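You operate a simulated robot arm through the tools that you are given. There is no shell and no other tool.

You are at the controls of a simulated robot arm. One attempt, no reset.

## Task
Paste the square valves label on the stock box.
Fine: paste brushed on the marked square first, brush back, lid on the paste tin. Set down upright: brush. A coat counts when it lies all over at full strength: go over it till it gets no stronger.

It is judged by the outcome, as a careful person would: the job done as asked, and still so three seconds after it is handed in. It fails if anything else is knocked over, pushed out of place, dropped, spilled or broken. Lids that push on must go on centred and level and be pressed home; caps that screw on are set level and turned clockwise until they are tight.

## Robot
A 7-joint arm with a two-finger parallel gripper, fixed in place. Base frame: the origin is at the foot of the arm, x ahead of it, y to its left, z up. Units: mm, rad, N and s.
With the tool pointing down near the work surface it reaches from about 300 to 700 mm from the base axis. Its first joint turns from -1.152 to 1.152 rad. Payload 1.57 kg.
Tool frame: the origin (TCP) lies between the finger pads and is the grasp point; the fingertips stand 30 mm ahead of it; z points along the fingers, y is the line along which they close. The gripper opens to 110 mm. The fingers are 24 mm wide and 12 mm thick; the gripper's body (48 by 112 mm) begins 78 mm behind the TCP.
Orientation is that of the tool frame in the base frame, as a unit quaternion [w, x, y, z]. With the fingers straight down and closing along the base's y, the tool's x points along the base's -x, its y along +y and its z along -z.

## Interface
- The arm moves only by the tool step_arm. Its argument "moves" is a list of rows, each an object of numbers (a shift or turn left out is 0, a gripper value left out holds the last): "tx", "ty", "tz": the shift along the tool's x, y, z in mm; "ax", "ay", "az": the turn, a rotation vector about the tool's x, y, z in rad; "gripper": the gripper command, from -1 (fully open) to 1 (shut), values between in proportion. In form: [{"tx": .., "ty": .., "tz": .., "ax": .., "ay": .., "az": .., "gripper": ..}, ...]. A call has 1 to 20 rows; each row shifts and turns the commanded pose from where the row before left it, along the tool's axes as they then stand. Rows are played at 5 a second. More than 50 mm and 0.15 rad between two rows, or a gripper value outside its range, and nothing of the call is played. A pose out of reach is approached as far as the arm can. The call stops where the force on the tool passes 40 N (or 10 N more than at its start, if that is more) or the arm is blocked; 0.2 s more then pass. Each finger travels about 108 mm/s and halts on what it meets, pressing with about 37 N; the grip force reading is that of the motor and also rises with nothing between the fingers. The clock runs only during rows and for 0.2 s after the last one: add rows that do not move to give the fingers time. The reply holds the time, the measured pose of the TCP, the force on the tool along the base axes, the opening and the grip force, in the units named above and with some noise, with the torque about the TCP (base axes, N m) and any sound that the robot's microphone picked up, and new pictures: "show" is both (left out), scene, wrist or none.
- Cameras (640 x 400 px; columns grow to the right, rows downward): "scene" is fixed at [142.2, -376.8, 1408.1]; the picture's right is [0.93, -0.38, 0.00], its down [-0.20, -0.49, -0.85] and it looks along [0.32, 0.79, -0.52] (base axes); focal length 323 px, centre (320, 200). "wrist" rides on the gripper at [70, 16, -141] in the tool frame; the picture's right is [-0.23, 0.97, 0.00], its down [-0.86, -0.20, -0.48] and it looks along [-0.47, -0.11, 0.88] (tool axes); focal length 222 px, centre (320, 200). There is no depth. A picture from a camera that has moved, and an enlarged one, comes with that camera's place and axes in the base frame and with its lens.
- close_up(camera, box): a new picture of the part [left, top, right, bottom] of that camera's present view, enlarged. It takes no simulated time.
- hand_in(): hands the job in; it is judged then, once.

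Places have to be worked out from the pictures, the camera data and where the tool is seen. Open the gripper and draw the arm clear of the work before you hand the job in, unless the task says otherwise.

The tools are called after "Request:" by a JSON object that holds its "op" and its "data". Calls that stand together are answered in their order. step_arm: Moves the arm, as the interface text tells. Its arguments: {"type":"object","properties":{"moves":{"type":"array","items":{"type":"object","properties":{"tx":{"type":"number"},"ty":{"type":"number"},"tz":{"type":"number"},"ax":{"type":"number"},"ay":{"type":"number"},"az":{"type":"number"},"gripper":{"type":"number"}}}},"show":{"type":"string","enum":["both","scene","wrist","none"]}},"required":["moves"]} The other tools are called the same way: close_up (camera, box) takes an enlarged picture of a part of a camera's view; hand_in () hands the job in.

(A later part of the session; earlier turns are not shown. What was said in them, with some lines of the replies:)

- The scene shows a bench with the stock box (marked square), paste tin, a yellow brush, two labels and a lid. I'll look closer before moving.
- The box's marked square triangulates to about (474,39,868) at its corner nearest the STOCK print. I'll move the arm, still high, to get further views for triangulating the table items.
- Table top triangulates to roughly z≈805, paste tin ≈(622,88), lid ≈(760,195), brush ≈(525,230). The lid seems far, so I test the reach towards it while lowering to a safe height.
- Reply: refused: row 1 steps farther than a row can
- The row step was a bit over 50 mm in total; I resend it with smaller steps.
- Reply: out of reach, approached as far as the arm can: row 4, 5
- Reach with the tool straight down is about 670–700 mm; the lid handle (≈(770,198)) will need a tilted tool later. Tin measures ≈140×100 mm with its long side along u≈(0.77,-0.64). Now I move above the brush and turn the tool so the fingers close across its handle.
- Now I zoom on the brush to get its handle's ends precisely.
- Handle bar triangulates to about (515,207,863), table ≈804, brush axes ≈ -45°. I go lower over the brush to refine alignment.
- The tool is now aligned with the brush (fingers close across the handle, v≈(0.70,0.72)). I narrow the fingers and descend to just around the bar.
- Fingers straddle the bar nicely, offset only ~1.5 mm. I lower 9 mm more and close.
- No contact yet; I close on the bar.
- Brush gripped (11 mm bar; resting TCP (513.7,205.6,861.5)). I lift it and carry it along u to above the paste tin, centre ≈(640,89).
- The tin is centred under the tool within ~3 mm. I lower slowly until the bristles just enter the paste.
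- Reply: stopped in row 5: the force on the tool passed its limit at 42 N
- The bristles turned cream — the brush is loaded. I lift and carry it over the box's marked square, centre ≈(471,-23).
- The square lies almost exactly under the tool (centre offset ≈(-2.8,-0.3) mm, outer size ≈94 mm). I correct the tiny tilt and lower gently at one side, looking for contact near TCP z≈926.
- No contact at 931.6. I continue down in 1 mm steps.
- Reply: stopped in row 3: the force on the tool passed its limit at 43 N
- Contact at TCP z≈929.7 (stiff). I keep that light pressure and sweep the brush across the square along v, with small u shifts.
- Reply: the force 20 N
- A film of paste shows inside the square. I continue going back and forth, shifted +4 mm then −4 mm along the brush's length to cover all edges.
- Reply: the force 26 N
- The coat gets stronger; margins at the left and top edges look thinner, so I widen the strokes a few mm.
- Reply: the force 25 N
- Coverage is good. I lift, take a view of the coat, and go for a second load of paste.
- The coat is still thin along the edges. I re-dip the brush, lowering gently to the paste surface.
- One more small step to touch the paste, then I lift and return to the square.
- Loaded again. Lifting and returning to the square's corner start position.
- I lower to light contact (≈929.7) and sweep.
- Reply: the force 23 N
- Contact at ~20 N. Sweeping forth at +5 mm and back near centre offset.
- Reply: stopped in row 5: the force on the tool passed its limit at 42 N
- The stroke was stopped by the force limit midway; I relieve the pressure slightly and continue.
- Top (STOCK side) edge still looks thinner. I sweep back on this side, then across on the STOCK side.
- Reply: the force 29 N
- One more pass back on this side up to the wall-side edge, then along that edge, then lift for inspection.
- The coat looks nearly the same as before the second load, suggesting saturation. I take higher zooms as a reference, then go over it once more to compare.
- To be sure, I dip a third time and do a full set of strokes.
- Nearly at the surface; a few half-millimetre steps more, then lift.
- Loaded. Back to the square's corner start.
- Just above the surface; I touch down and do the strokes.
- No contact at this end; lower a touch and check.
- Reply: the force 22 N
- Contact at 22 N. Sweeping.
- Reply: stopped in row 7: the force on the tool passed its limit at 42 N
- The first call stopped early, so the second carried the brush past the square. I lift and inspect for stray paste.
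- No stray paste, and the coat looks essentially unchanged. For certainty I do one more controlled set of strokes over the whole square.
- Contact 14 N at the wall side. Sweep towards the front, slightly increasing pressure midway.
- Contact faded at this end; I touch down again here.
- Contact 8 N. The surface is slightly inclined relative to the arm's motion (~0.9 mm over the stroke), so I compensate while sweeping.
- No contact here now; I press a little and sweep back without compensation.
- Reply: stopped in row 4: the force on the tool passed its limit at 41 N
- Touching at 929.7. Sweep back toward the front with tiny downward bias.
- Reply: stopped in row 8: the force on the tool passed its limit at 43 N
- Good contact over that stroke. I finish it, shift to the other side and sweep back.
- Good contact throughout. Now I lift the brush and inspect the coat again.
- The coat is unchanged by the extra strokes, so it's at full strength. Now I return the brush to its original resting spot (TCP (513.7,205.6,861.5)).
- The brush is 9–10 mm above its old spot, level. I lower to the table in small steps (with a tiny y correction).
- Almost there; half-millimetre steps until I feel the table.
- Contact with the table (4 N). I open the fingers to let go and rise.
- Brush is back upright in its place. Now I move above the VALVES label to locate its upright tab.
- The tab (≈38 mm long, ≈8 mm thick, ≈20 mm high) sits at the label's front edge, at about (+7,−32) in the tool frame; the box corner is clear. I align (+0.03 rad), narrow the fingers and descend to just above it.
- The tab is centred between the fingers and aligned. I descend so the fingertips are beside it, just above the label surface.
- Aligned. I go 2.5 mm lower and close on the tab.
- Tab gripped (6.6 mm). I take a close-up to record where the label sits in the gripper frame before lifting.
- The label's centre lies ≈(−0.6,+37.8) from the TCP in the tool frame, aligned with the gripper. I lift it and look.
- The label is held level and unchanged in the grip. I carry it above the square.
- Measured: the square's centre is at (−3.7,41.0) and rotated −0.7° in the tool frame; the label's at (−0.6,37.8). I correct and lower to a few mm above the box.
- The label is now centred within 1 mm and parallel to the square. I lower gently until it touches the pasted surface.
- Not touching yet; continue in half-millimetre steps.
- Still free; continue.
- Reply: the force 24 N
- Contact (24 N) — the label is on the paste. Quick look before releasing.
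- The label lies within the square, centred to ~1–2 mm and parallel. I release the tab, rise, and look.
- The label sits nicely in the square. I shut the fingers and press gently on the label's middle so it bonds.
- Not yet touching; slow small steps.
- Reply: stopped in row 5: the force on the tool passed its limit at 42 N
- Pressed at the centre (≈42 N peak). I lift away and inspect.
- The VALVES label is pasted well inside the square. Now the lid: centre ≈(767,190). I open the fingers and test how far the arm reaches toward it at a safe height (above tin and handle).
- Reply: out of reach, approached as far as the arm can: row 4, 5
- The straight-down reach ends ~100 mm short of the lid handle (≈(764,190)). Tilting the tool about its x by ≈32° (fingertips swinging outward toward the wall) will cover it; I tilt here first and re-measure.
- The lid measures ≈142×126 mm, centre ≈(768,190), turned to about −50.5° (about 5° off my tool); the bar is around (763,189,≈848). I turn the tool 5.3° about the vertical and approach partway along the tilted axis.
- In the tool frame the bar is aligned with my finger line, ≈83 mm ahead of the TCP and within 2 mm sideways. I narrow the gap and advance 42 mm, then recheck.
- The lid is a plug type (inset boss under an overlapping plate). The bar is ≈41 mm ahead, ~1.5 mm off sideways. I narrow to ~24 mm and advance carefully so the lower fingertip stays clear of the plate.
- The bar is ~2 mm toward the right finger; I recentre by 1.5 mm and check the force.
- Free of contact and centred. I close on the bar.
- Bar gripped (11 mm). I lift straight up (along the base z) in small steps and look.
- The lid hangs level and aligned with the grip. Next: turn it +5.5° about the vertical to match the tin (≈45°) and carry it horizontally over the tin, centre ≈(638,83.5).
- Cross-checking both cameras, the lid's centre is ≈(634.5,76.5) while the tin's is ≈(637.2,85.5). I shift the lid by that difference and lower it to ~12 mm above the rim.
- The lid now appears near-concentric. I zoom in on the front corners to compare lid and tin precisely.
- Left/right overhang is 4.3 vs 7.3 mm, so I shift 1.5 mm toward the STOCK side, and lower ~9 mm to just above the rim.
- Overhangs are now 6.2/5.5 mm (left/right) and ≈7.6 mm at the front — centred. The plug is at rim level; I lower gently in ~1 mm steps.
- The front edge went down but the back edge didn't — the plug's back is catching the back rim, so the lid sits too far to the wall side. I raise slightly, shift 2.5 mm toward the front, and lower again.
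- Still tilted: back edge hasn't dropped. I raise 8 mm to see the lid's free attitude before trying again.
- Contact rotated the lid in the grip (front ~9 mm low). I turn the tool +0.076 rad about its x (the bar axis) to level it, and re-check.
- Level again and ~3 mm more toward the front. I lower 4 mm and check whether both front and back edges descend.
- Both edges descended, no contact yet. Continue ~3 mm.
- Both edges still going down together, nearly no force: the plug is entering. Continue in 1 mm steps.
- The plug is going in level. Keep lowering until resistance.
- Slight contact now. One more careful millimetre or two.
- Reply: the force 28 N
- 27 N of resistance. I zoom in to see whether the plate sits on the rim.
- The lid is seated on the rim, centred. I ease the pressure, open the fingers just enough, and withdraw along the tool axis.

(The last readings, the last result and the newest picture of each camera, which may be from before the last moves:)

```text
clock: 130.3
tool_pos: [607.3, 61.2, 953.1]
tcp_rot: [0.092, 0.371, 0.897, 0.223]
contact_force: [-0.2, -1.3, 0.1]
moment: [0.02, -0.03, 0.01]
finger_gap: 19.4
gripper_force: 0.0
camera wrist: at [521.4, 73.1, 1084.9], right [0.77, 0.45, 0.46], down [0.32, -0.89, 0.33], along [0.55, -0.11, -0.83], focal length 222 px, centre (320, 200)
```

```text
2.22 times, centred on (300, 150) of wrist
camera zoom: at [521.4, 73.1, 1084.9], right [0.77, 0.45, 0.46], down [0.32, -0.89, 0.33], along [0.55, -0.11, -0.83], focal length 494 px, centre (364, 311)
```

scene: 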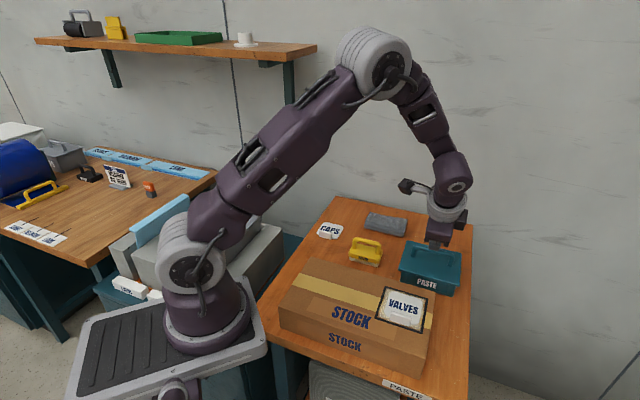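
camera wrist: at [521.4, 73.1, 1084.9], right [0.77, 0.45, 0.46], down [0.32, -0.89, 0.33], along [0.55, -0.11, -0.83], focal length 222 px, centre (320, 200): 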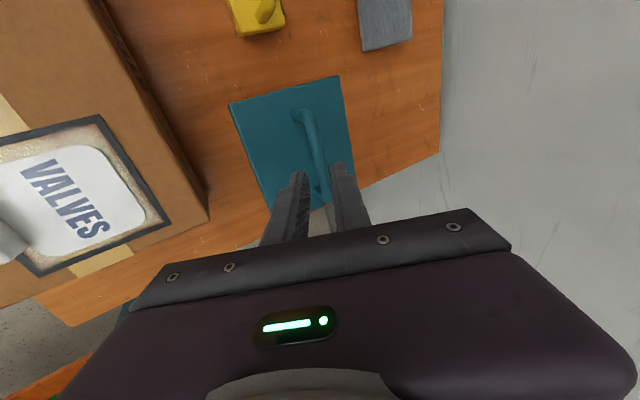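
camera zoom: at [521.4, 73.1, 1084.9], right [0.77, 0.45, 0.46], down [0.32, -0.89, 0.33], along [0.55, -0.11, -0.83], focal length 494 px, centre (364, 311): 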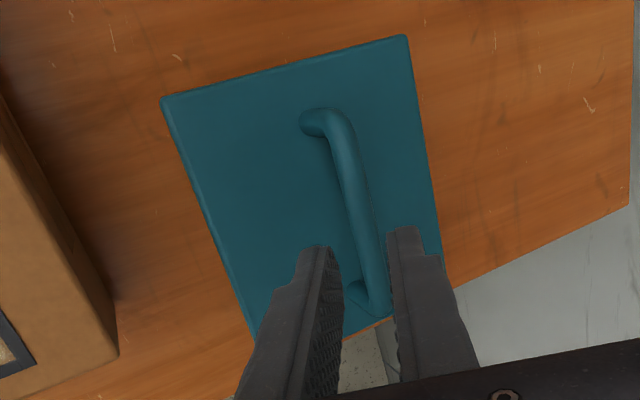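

Released, the lid settled a bit more. I bring the tool upright again and centre over the handle, to press the lid home with shut fingers.

Request:
{"op": "step_arm", "data": {"moves": [{"ax": 0.122, "tz": -10, "gripper": 1}, {"ax": 0.122}, {"ax": 0.122}, {"ax": 0.121}, {"ty": 40}, {"tz": 0}, {"tz": 0}], "show": "both"}}

Request:
{"op": "close_up", "data": {"camera": "wrist", "box": [180, 60, 420, 240]}}

Request:
{"op": "close_up", "data": {"camera": "scene", "box": [392, 225, 472, 300]}}

```text
clock: 131.9
tool_pos: [632.2, 87.6, 962.5]
tcp_rot: [0.001, 0.382, 0.924, 0.0]
contact_force: [-0.1, 0.2, -0.6]
moment: [0.04, 0.0, 0.02]
finger_gap: 0.3
gripper_force: 21.6
camera wrist: at [594.5, 147.6, 1104.6], right [0.85, 0.53, 0.0], down [0.46, -0.74, 0.48], along [0.25, -0.41, -0.88], focal length 222 px, centre (320, 200)
```

scene: 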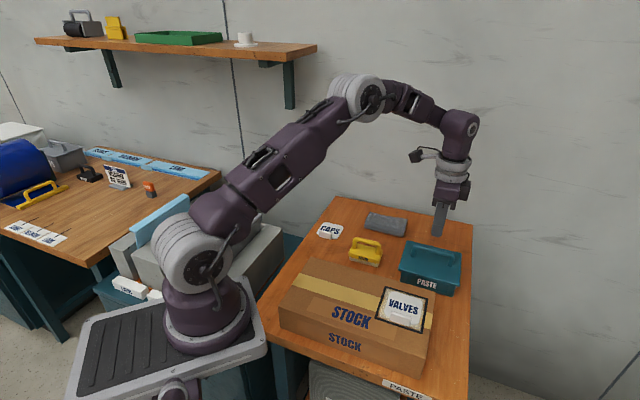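
wrist: 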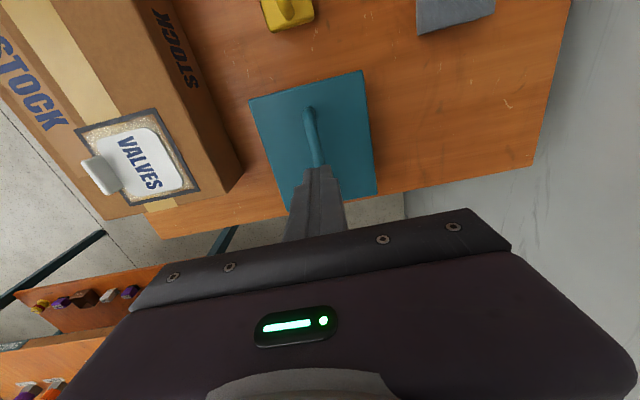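

```text
2.22 times, centred on (300, 150) of wrist
camera zoom: at [594.5, 147.6, 1104.6], right [0.85, 0.53, 0.0], down [0.46, -0.74, 0.48], along [0.25, -0.41, -0.88], focal length 494 px, centre (364, 311)
```

zoom: 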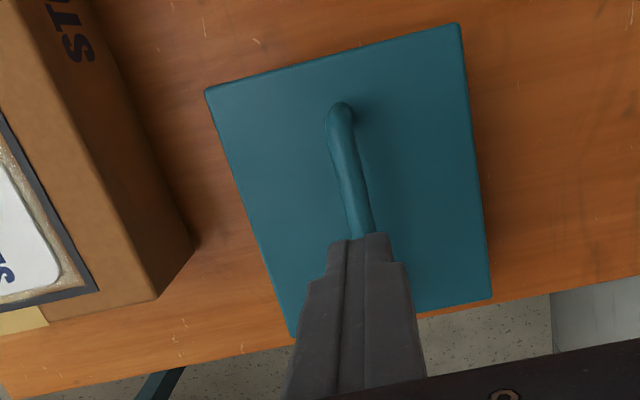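

```text
5.33 times, centred on (432, 262) of scene
camera zoom: at [142.2, -376.8, 1408.1], right [0.93, -0.38, 0.0], down [-0.2, -0.49, -0.85], along [0.32, 0.79, -0.52], focal length 1722 px, centre (-277, -133)
```

zoom: 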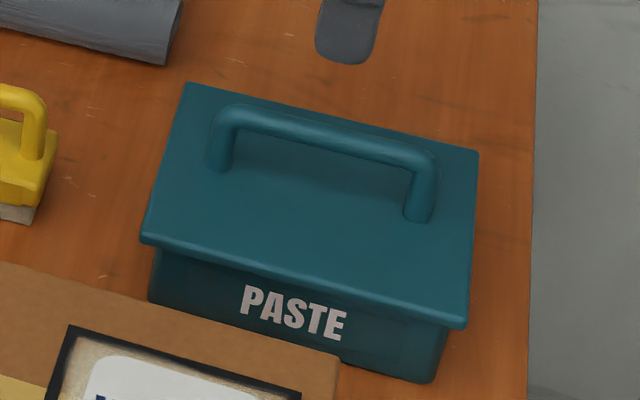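

The lid plate measures 140×118 mm, level and aligned; its handle centre is at (−3,−2) in the tool frame. I move over it and press down gently.

Request:
{"op": "step_arm", "data": {"moves": [{"tx": -3, "ty": -2.2, "tz": 10}, {"tz": 20}, {"tz": 10}, {"tz": 4}, {"tz": 2}, {"tz": 1}, {"tz": 0}], "show": "none"}}

```text
clock: 133.1
tool_pos: [634.8, 83.4, 921.5]
tcp_rot: [0.004, 0.382, 0.924, 0.001]
contact_force: [0.1, -0.1, 10.2]
moment: [0.04, 0.02, 0.09]
finger_gap: 0.0
gripper_force: 21.3
stopped in row 5: the force on the tool passed its limit at 44 N (the readings are from after the stop); the commanded pose is now the measured one
```

Contact with the handle at TCP z≈921.5, peak 44 N. I check whether the lid moved down.

Request:
{"op": "close_up", "data": {"camera": "scene", "box": [392, 225, 472, 300]}}

Request:
{"op": "close_up", "data": {"camera": "scene", "box": [396, 250, 432, 286]}}

Request:
{"op": "close_up", "data": {"camera": "scene", "box": [436, 264, 472, 300]}}

```text
5.33 times, centred on (432, 262) of scene
camera zoom: at [142.0, -376.8, 1408.1], right [0.93, -0.38, 0.0], down [-0.2, -0.49, -0.85], along [0.32, 0.79, -0.52], focal length 1722 px, centre (-277, -133)
```

zoom: 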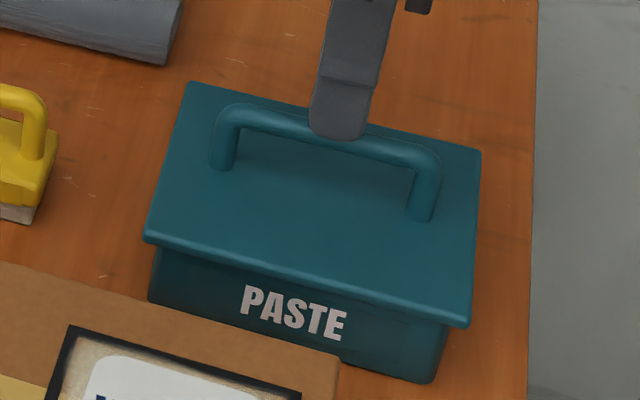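

```text
11.11 times, centred on (414, 268) of scene
camera zoom: at [142.0, -376.8, 1408.1], right [0.93, -0.38, 0.0], down [-0.2, -0.49, -0.85], along [0.32, 0.79, -0.52], focal length 3588 px, centre (-724, -556)
```

zoom: 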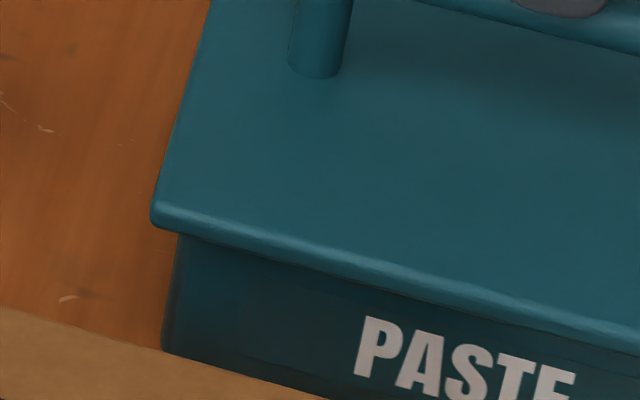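

```text
11.11 times, centred on (454, 282) of scene
camera zoom: at [142.0, -376.8, 1408.1], right [0.93, -0.38, 0.0], down [-0.2, -0.49, -0.85], along [0.32, 0.79, -0.52], focal length 3588 px, centre (-1169, -711)
```

zoom: 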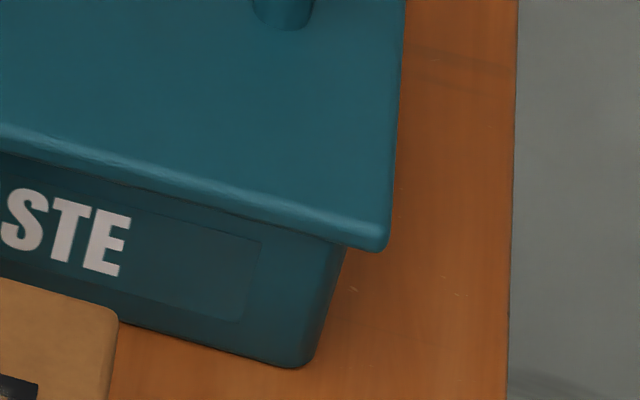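

By the geometry the plate's underside now meets the rim on both front corners (it went ~2.6 mm further with the press). I press once more to confirm it doesn't move any further.

Request:
{"op": "step_arm", "data": {"moves": [{"tz": 0.5}, {"tz": 0.5}, {"tz": 0.5}, {"tz": 0.5}, {"tz": 0.5}, {"tz": 0}], "show": "none"}}

Request:
{"op": "close_up", "data": {"camera": "scene", "box": [396, 250, 432, 286]}}

Request:
{"op": "close_up", "data": {"camera": "scene", "box": [436, 264, 472, 300]}}

```text
clock: 134.0
tool_pos: [636.5, 82.7, 921.5]
tcp_rot: [0.005, 0.382, 0.924, 0.0]
contact_force: [-0.8, 0.0, 9.1]
moment: [0.06, 0.07, 0.05]
finger_gap: 0.0
gripper_force: 21.8
stopped in row 4: the force on the tool passed its limit at 42 N (the readings are from after the stop); the commanded pose is now the measured one
```

```text
11.11 times, centred on (414, 268) of scene
camera zoom: at [142.0, -376.8, 1408.1], right [0.93, -0.38, 0.0], down [-0.2, -0.49, -0.85], along [0.32, 0.79, -0.52], focal length 3588 px, centre (-724, -556)
```

zoom: 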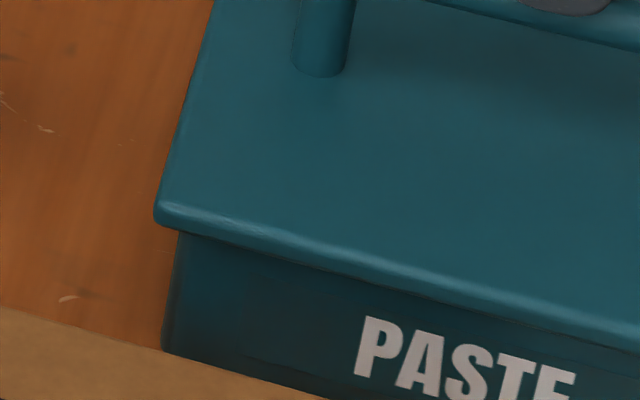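

```text
11.11 times, centred on (454, 282) of scene
camera zoom: at [142.0, -376.8, 1408.1], right [0.93, -0.38, 0.0], down [-0.2, -0.49, -0.85], along [0.32, 0.79, -0.52], focal length 3588 px, centre (-1169, -711)
```

zoom: 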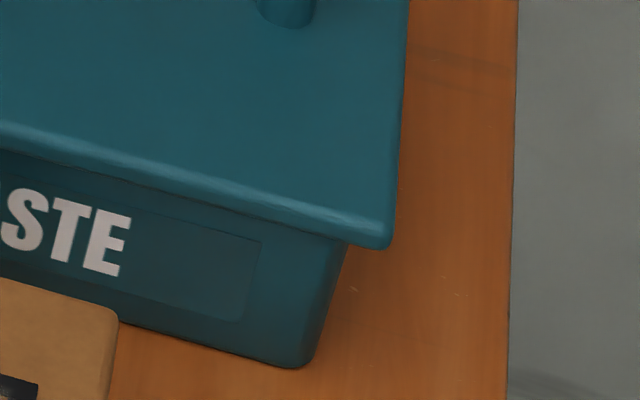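

The lid doesn't go further down (same height at 42 N). To verify seating, I lift away and look at the tin from the side with the wrist camera by tilting the tool.

Request:
{"op": "step_arm", "data": {"moves": [{"tz": -10}, {"tz": -40}, {"tz": -40}, {"tx": 40}, {"tx": 40}, {"tx": 45}, {"ay": -0.15}, {"ay": -0.15}, {"ay": -0.15}, {"ay": -0.15}, {"tz": 0}], "show": "both"}}

```text
clock: 136.4
tool_pos: [546.4, 171.2, 1010.6]
tcp_rot: [0.278, 0.365, 0.881, -0.113]
contact_force: [-0.2, 0.0, 0.7]
moment: [-0.01, 0.0, 0.0]
finger_gap: 0.0
gripper_force: 21.7
camera wrist: at [459.9, 279.7, 1086.5], right [0.82, 0.56, 0.13], down [0.16, -0.45, 0.88], along [0.55, -0.7, -0.46], focal length 222 px, centre (320, 200)
```

scene: 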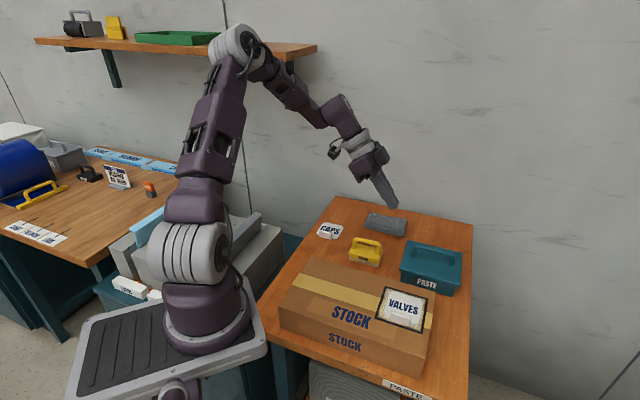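
wrist: 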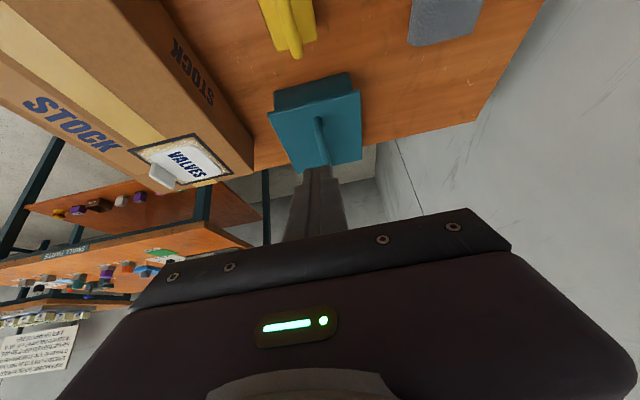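

The side view shows the lidded tin (picture is upside-down). I zoom in on its near face.

Request:
{"op": "close_up", "data": {"camera": "wrist", "box": [255, 60, 375, 175]}}

Request:
{"op": "close_up", "data": {"camera": "scene", "box": [392, 225, 472, 300]}}

```text
3.48 times, centred on (315, 118) of wrist
camera zoom: at [459.9, 279.7, 1086.5], right [0.82, 0.56, 0.13], down [0.16, -0.45, 0.88], along [0.55, -0.7, -0.46], focal length 773 px, centre (337, 487)
```

zoom: 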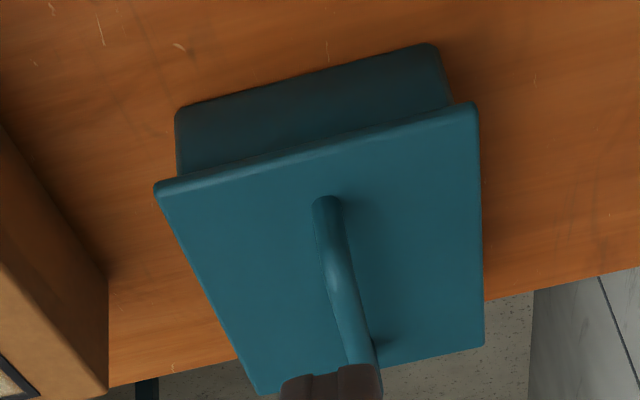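

```text
5.33 times, centred on (432, 262) of scene
camera zoom: at [142.2, -376.8, 1408.1], right [0.93, -0.38, 0.0], down [-0.2, -0.49, -0.85], along [0.32, 0.79, -0.52], focal length 1722 px, centre (-277, -133)
```

zoom: 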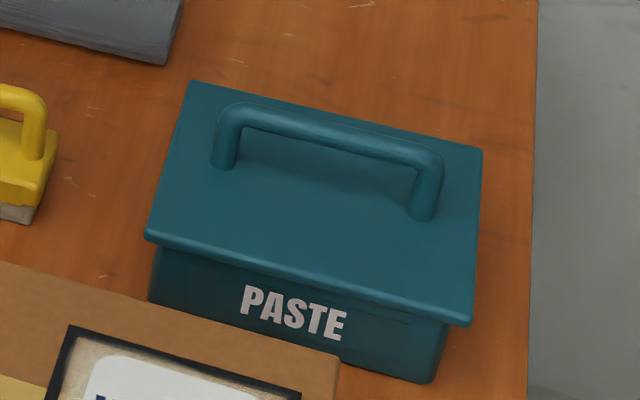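

The lid overhangs evenly (≈7 mm front, ≈8–9 mm back). I lower the camera for a flatter look at the seam.

Request:
{"op": "step_arm", "data": {"moves": [{"tx": 22, "tz": 31.5}, {"tx": 22, "tz": 31.5}, {"tx": 20, "tz": 28.6}, {"ay": -0.12}, {"tz": 0}], "show": "both"}}

Request:
{"op": "close_up", "data": {"camera": "wrist", "box": [230, 40, 390, 190]}}

```text
clock: 137.6
tool_pos: [547.2, 173.1, 898.9]
tcp_rot: [0.33, 0.357, 0.864, -0.134]
contact_force: [-0.3, -0.1, -0.6]
moment: [0.0, 0.01, 0.0]
finger_gap: 0.0
gripper_force: 21.1
camera wrist: at [455.1, 288.0, 957.8], right [0.81, 0.57, 0.15], down [0.08, -0.37, 0.93], along [0.58, -0.73, -0.35], focal length 222 px, centre (320, 200)
```

scene: 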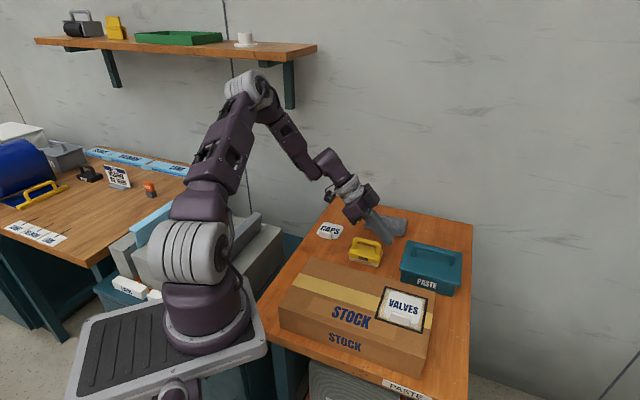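
wrist: 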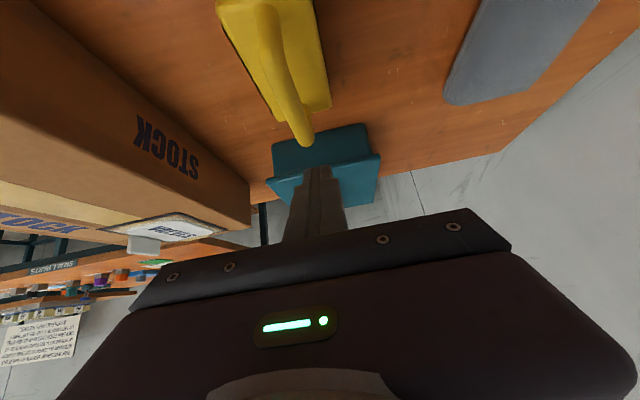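

```text
2.67 times, centred on (310, 115) of wrist
camera zoom: at [455.1, 288.0, 957.8], right [0.81, 0.57, 0.15], down [0.08, -0.37, 0.93], along [0.58, -0.73, -0.35], focal length 592 px, centre (347, 427)
```

zoom: 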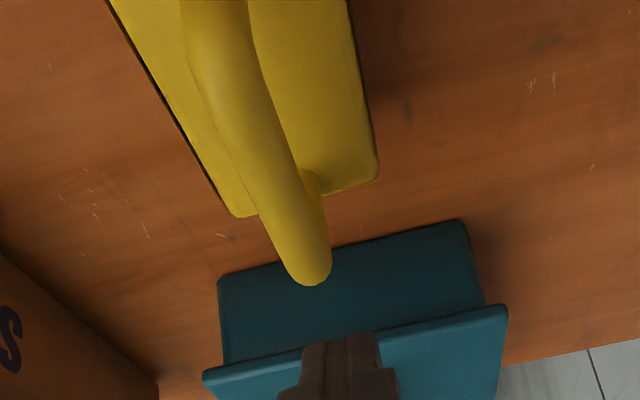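

I zoom further on the seam between plate and tin.

Request:
{"op": "close_up", "data": {"camera": "wrist", "box": [260, 118, 390, 195]}}

Request:
{"op": "close_up", "data": {"camera": "wrist", "box": [335, 118, 385, 168]}}

Request:
{"op": "close_up", "data": {"camera": "wrist", "box": [262, 130, 312, 180]}}

```text
4.92 times, centred on (325, 156) of wrist
camera zoom: at [455.1, 288.0, 957.8], right [0.81, 0.57, 0.15], down [0.08, -0.37, 0.93], along [0.58, -0.73, -0.35], focal length 1094 px, centre (295, 414)
```

zoom: 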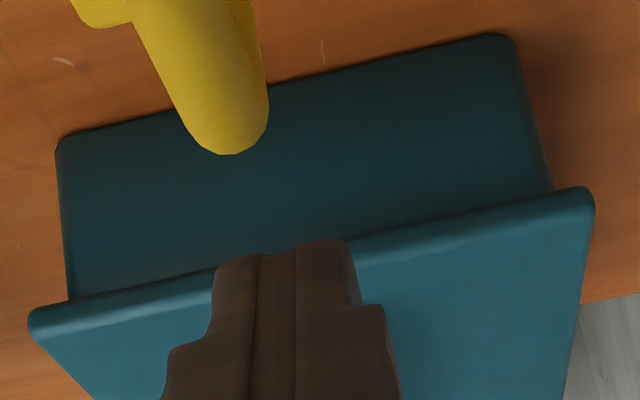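

```text
8.00 times, centred on (360, 143) of wrist
camera zoom: at [455.1, 288.0, 957.8], right [0.81, 0.57, 0.15], down [0.08, -0.37, 0.93], along [0.58, -0.73, -0.35], focal length 1777 px, centre (0, 656)
```

zoom: 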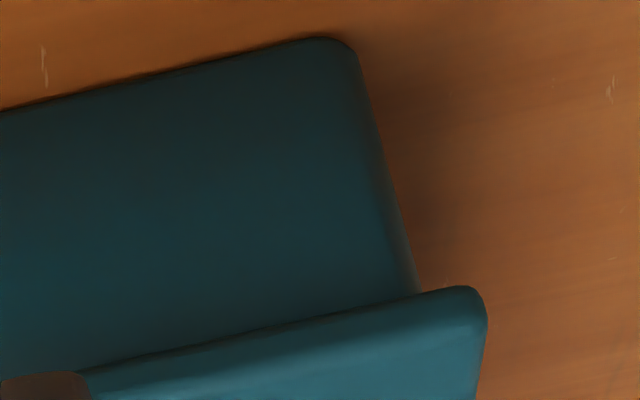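

```text
8.00 times, centred on (287, 155) of wrist
camera zoom: at [455.1, 288.0, 957.8], right [0.81, 0.57, 0.15], down [0.08, -0.37, 0.93], along [0.58, -0.73, -0.35], focal length 1777 px, centre (584, 560)
```

zoom: 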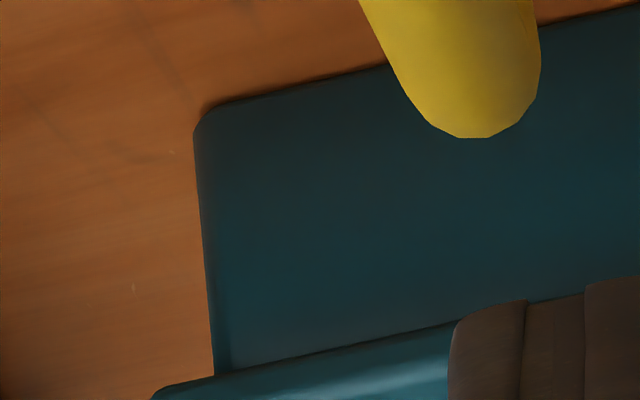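

Both ends of the seam compute to ≈843.4 mm, equal to the rim height (≈843.5): the lid is home and level. I now raise clear, bring the tool upright, and open the gripper.

Request:
{"op": "step_arm", "data": {"moves": [{"tx": -26, "tz": -30}, {"tx": -26, "tz": -30}, {"tx": -26, "tz": -30}, {"ay": 0.15}, {"ay": 0.15}, {"ay": 0.15}, {"ay": 0.15}, {"ay": 0.12}, {"tz": -40, "gripper": -1}, {"tz": -40, "tx": 30}, {"tx": 40}, {"tx": 40}, {"tz": 0}, {"tz": 0}, {"tz": 0}], "show": "both"}}

Request:
{"op": "close_up", "data": {"camera": "scene", "box": [260, 190, 480, 328]}}

Request:
{"op": "close_up", "data": {"camera": "scene", "box": [360, 270, 450, 340]}}

```text
clock: 140.8
tool_pos: [465.3, 249.6, 1097.2]
tcp_rot: [0.004, 0.383, 0.924, 0.0]
contact_force: [0.4, -0.2, 0.6]
moment: [0.0, -0.03, 0.0]
finger_gap: 110.3
gripper_force: 0.0
camera wrist: at [428.2, 309.9, 1236.8], right [0.85, 0.53, 0.01], down [0.46, -0.74, 0.48], along [0.26, -0.41, -0.88], focal length 222 px, centre (320, 200)
```

scene: 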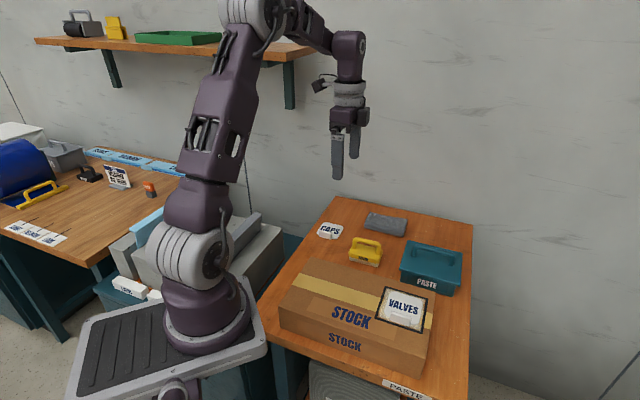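
wrist: 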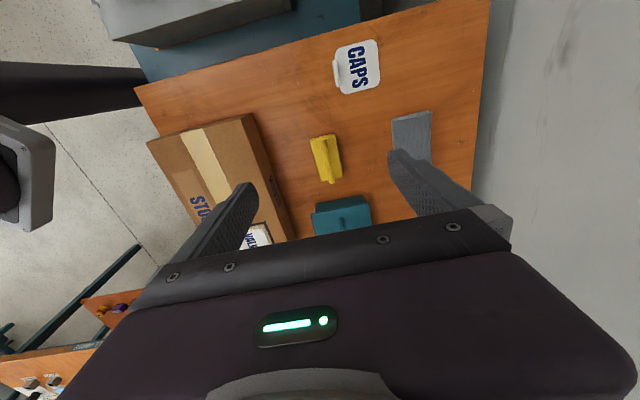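

```text
2.90 times, centred on (370, 259) of scene
camera zoom: at [142.2, -376.8, 1408.1], right [0.93, -0.38, 0.0], down [-0.2, -0.49, -0.85], along [0.32, 0.79, -0.52], focal length 936 px, centre (175, 29)
```

zoom: 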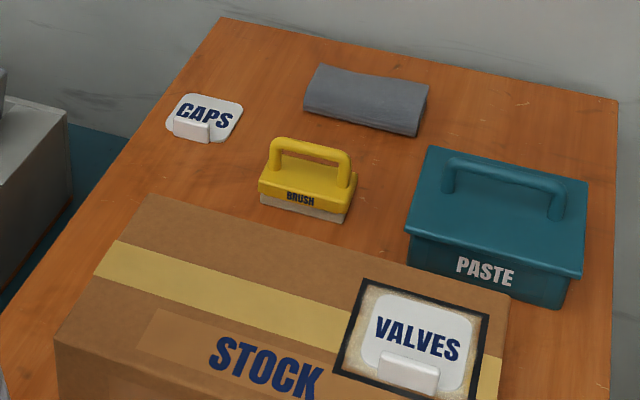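

```text
5.71 times, centred on (405, 305) of scene
camera zoom: at [142.2, -376.8, 1408.1], right [0.93, -0.38, 0.0], down [-0.2, -0.49, -0.85], along [0.32, 0.79, -0.52], focal length 1845 px, centre (-166, -400)
```

zoom: 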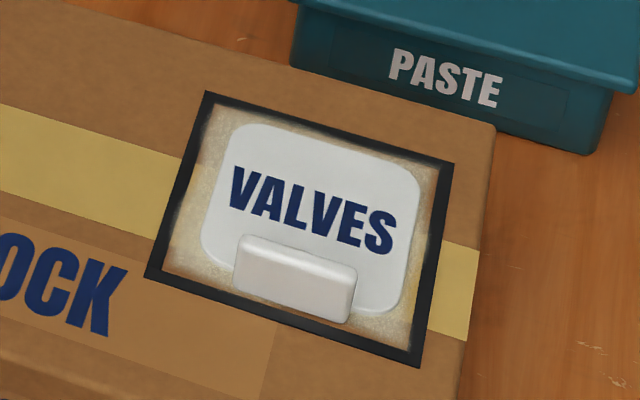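

All done: the VALVES label is centred and square on the pasted mark, the brush is upright in its place, the lid is level on the tin, the other items are undisturbed, and the arm is clear with its gripper open. I hand the job in.

Request:
{"op": "hand_in", "data": {}}

```text
The job is handed in.
```

I pasted the VALVES label on the stock box and handed the job in; I don't have the verdict.

- **Paste coat:** I dipped the brush three times and went over the whole marked square until extra strokes made no visible difference. During one stroke the brush ran past the square onto the box top. I checked afterwards and saw no paste outside the mark.
- **Label:** It sits inside the square, centred to within about 1–2 mm and parallel to the border. I pressed it down in the middle with a peak of about 42 N.
- **Brush:** It is back upright in its original spot.
- **Lid:** On the first try the lid caught on the rear rim and tilted in the gripper. I levelled it, shifted it forward, and it then went in level. I pressed it twice to about 42–44 N. From the side view its underside meets the rim at both corners I could see, with no visible gap, but the microphone picked up no click.

Nothing else looked moved, and the arm finished clear of the work with the gripper open.
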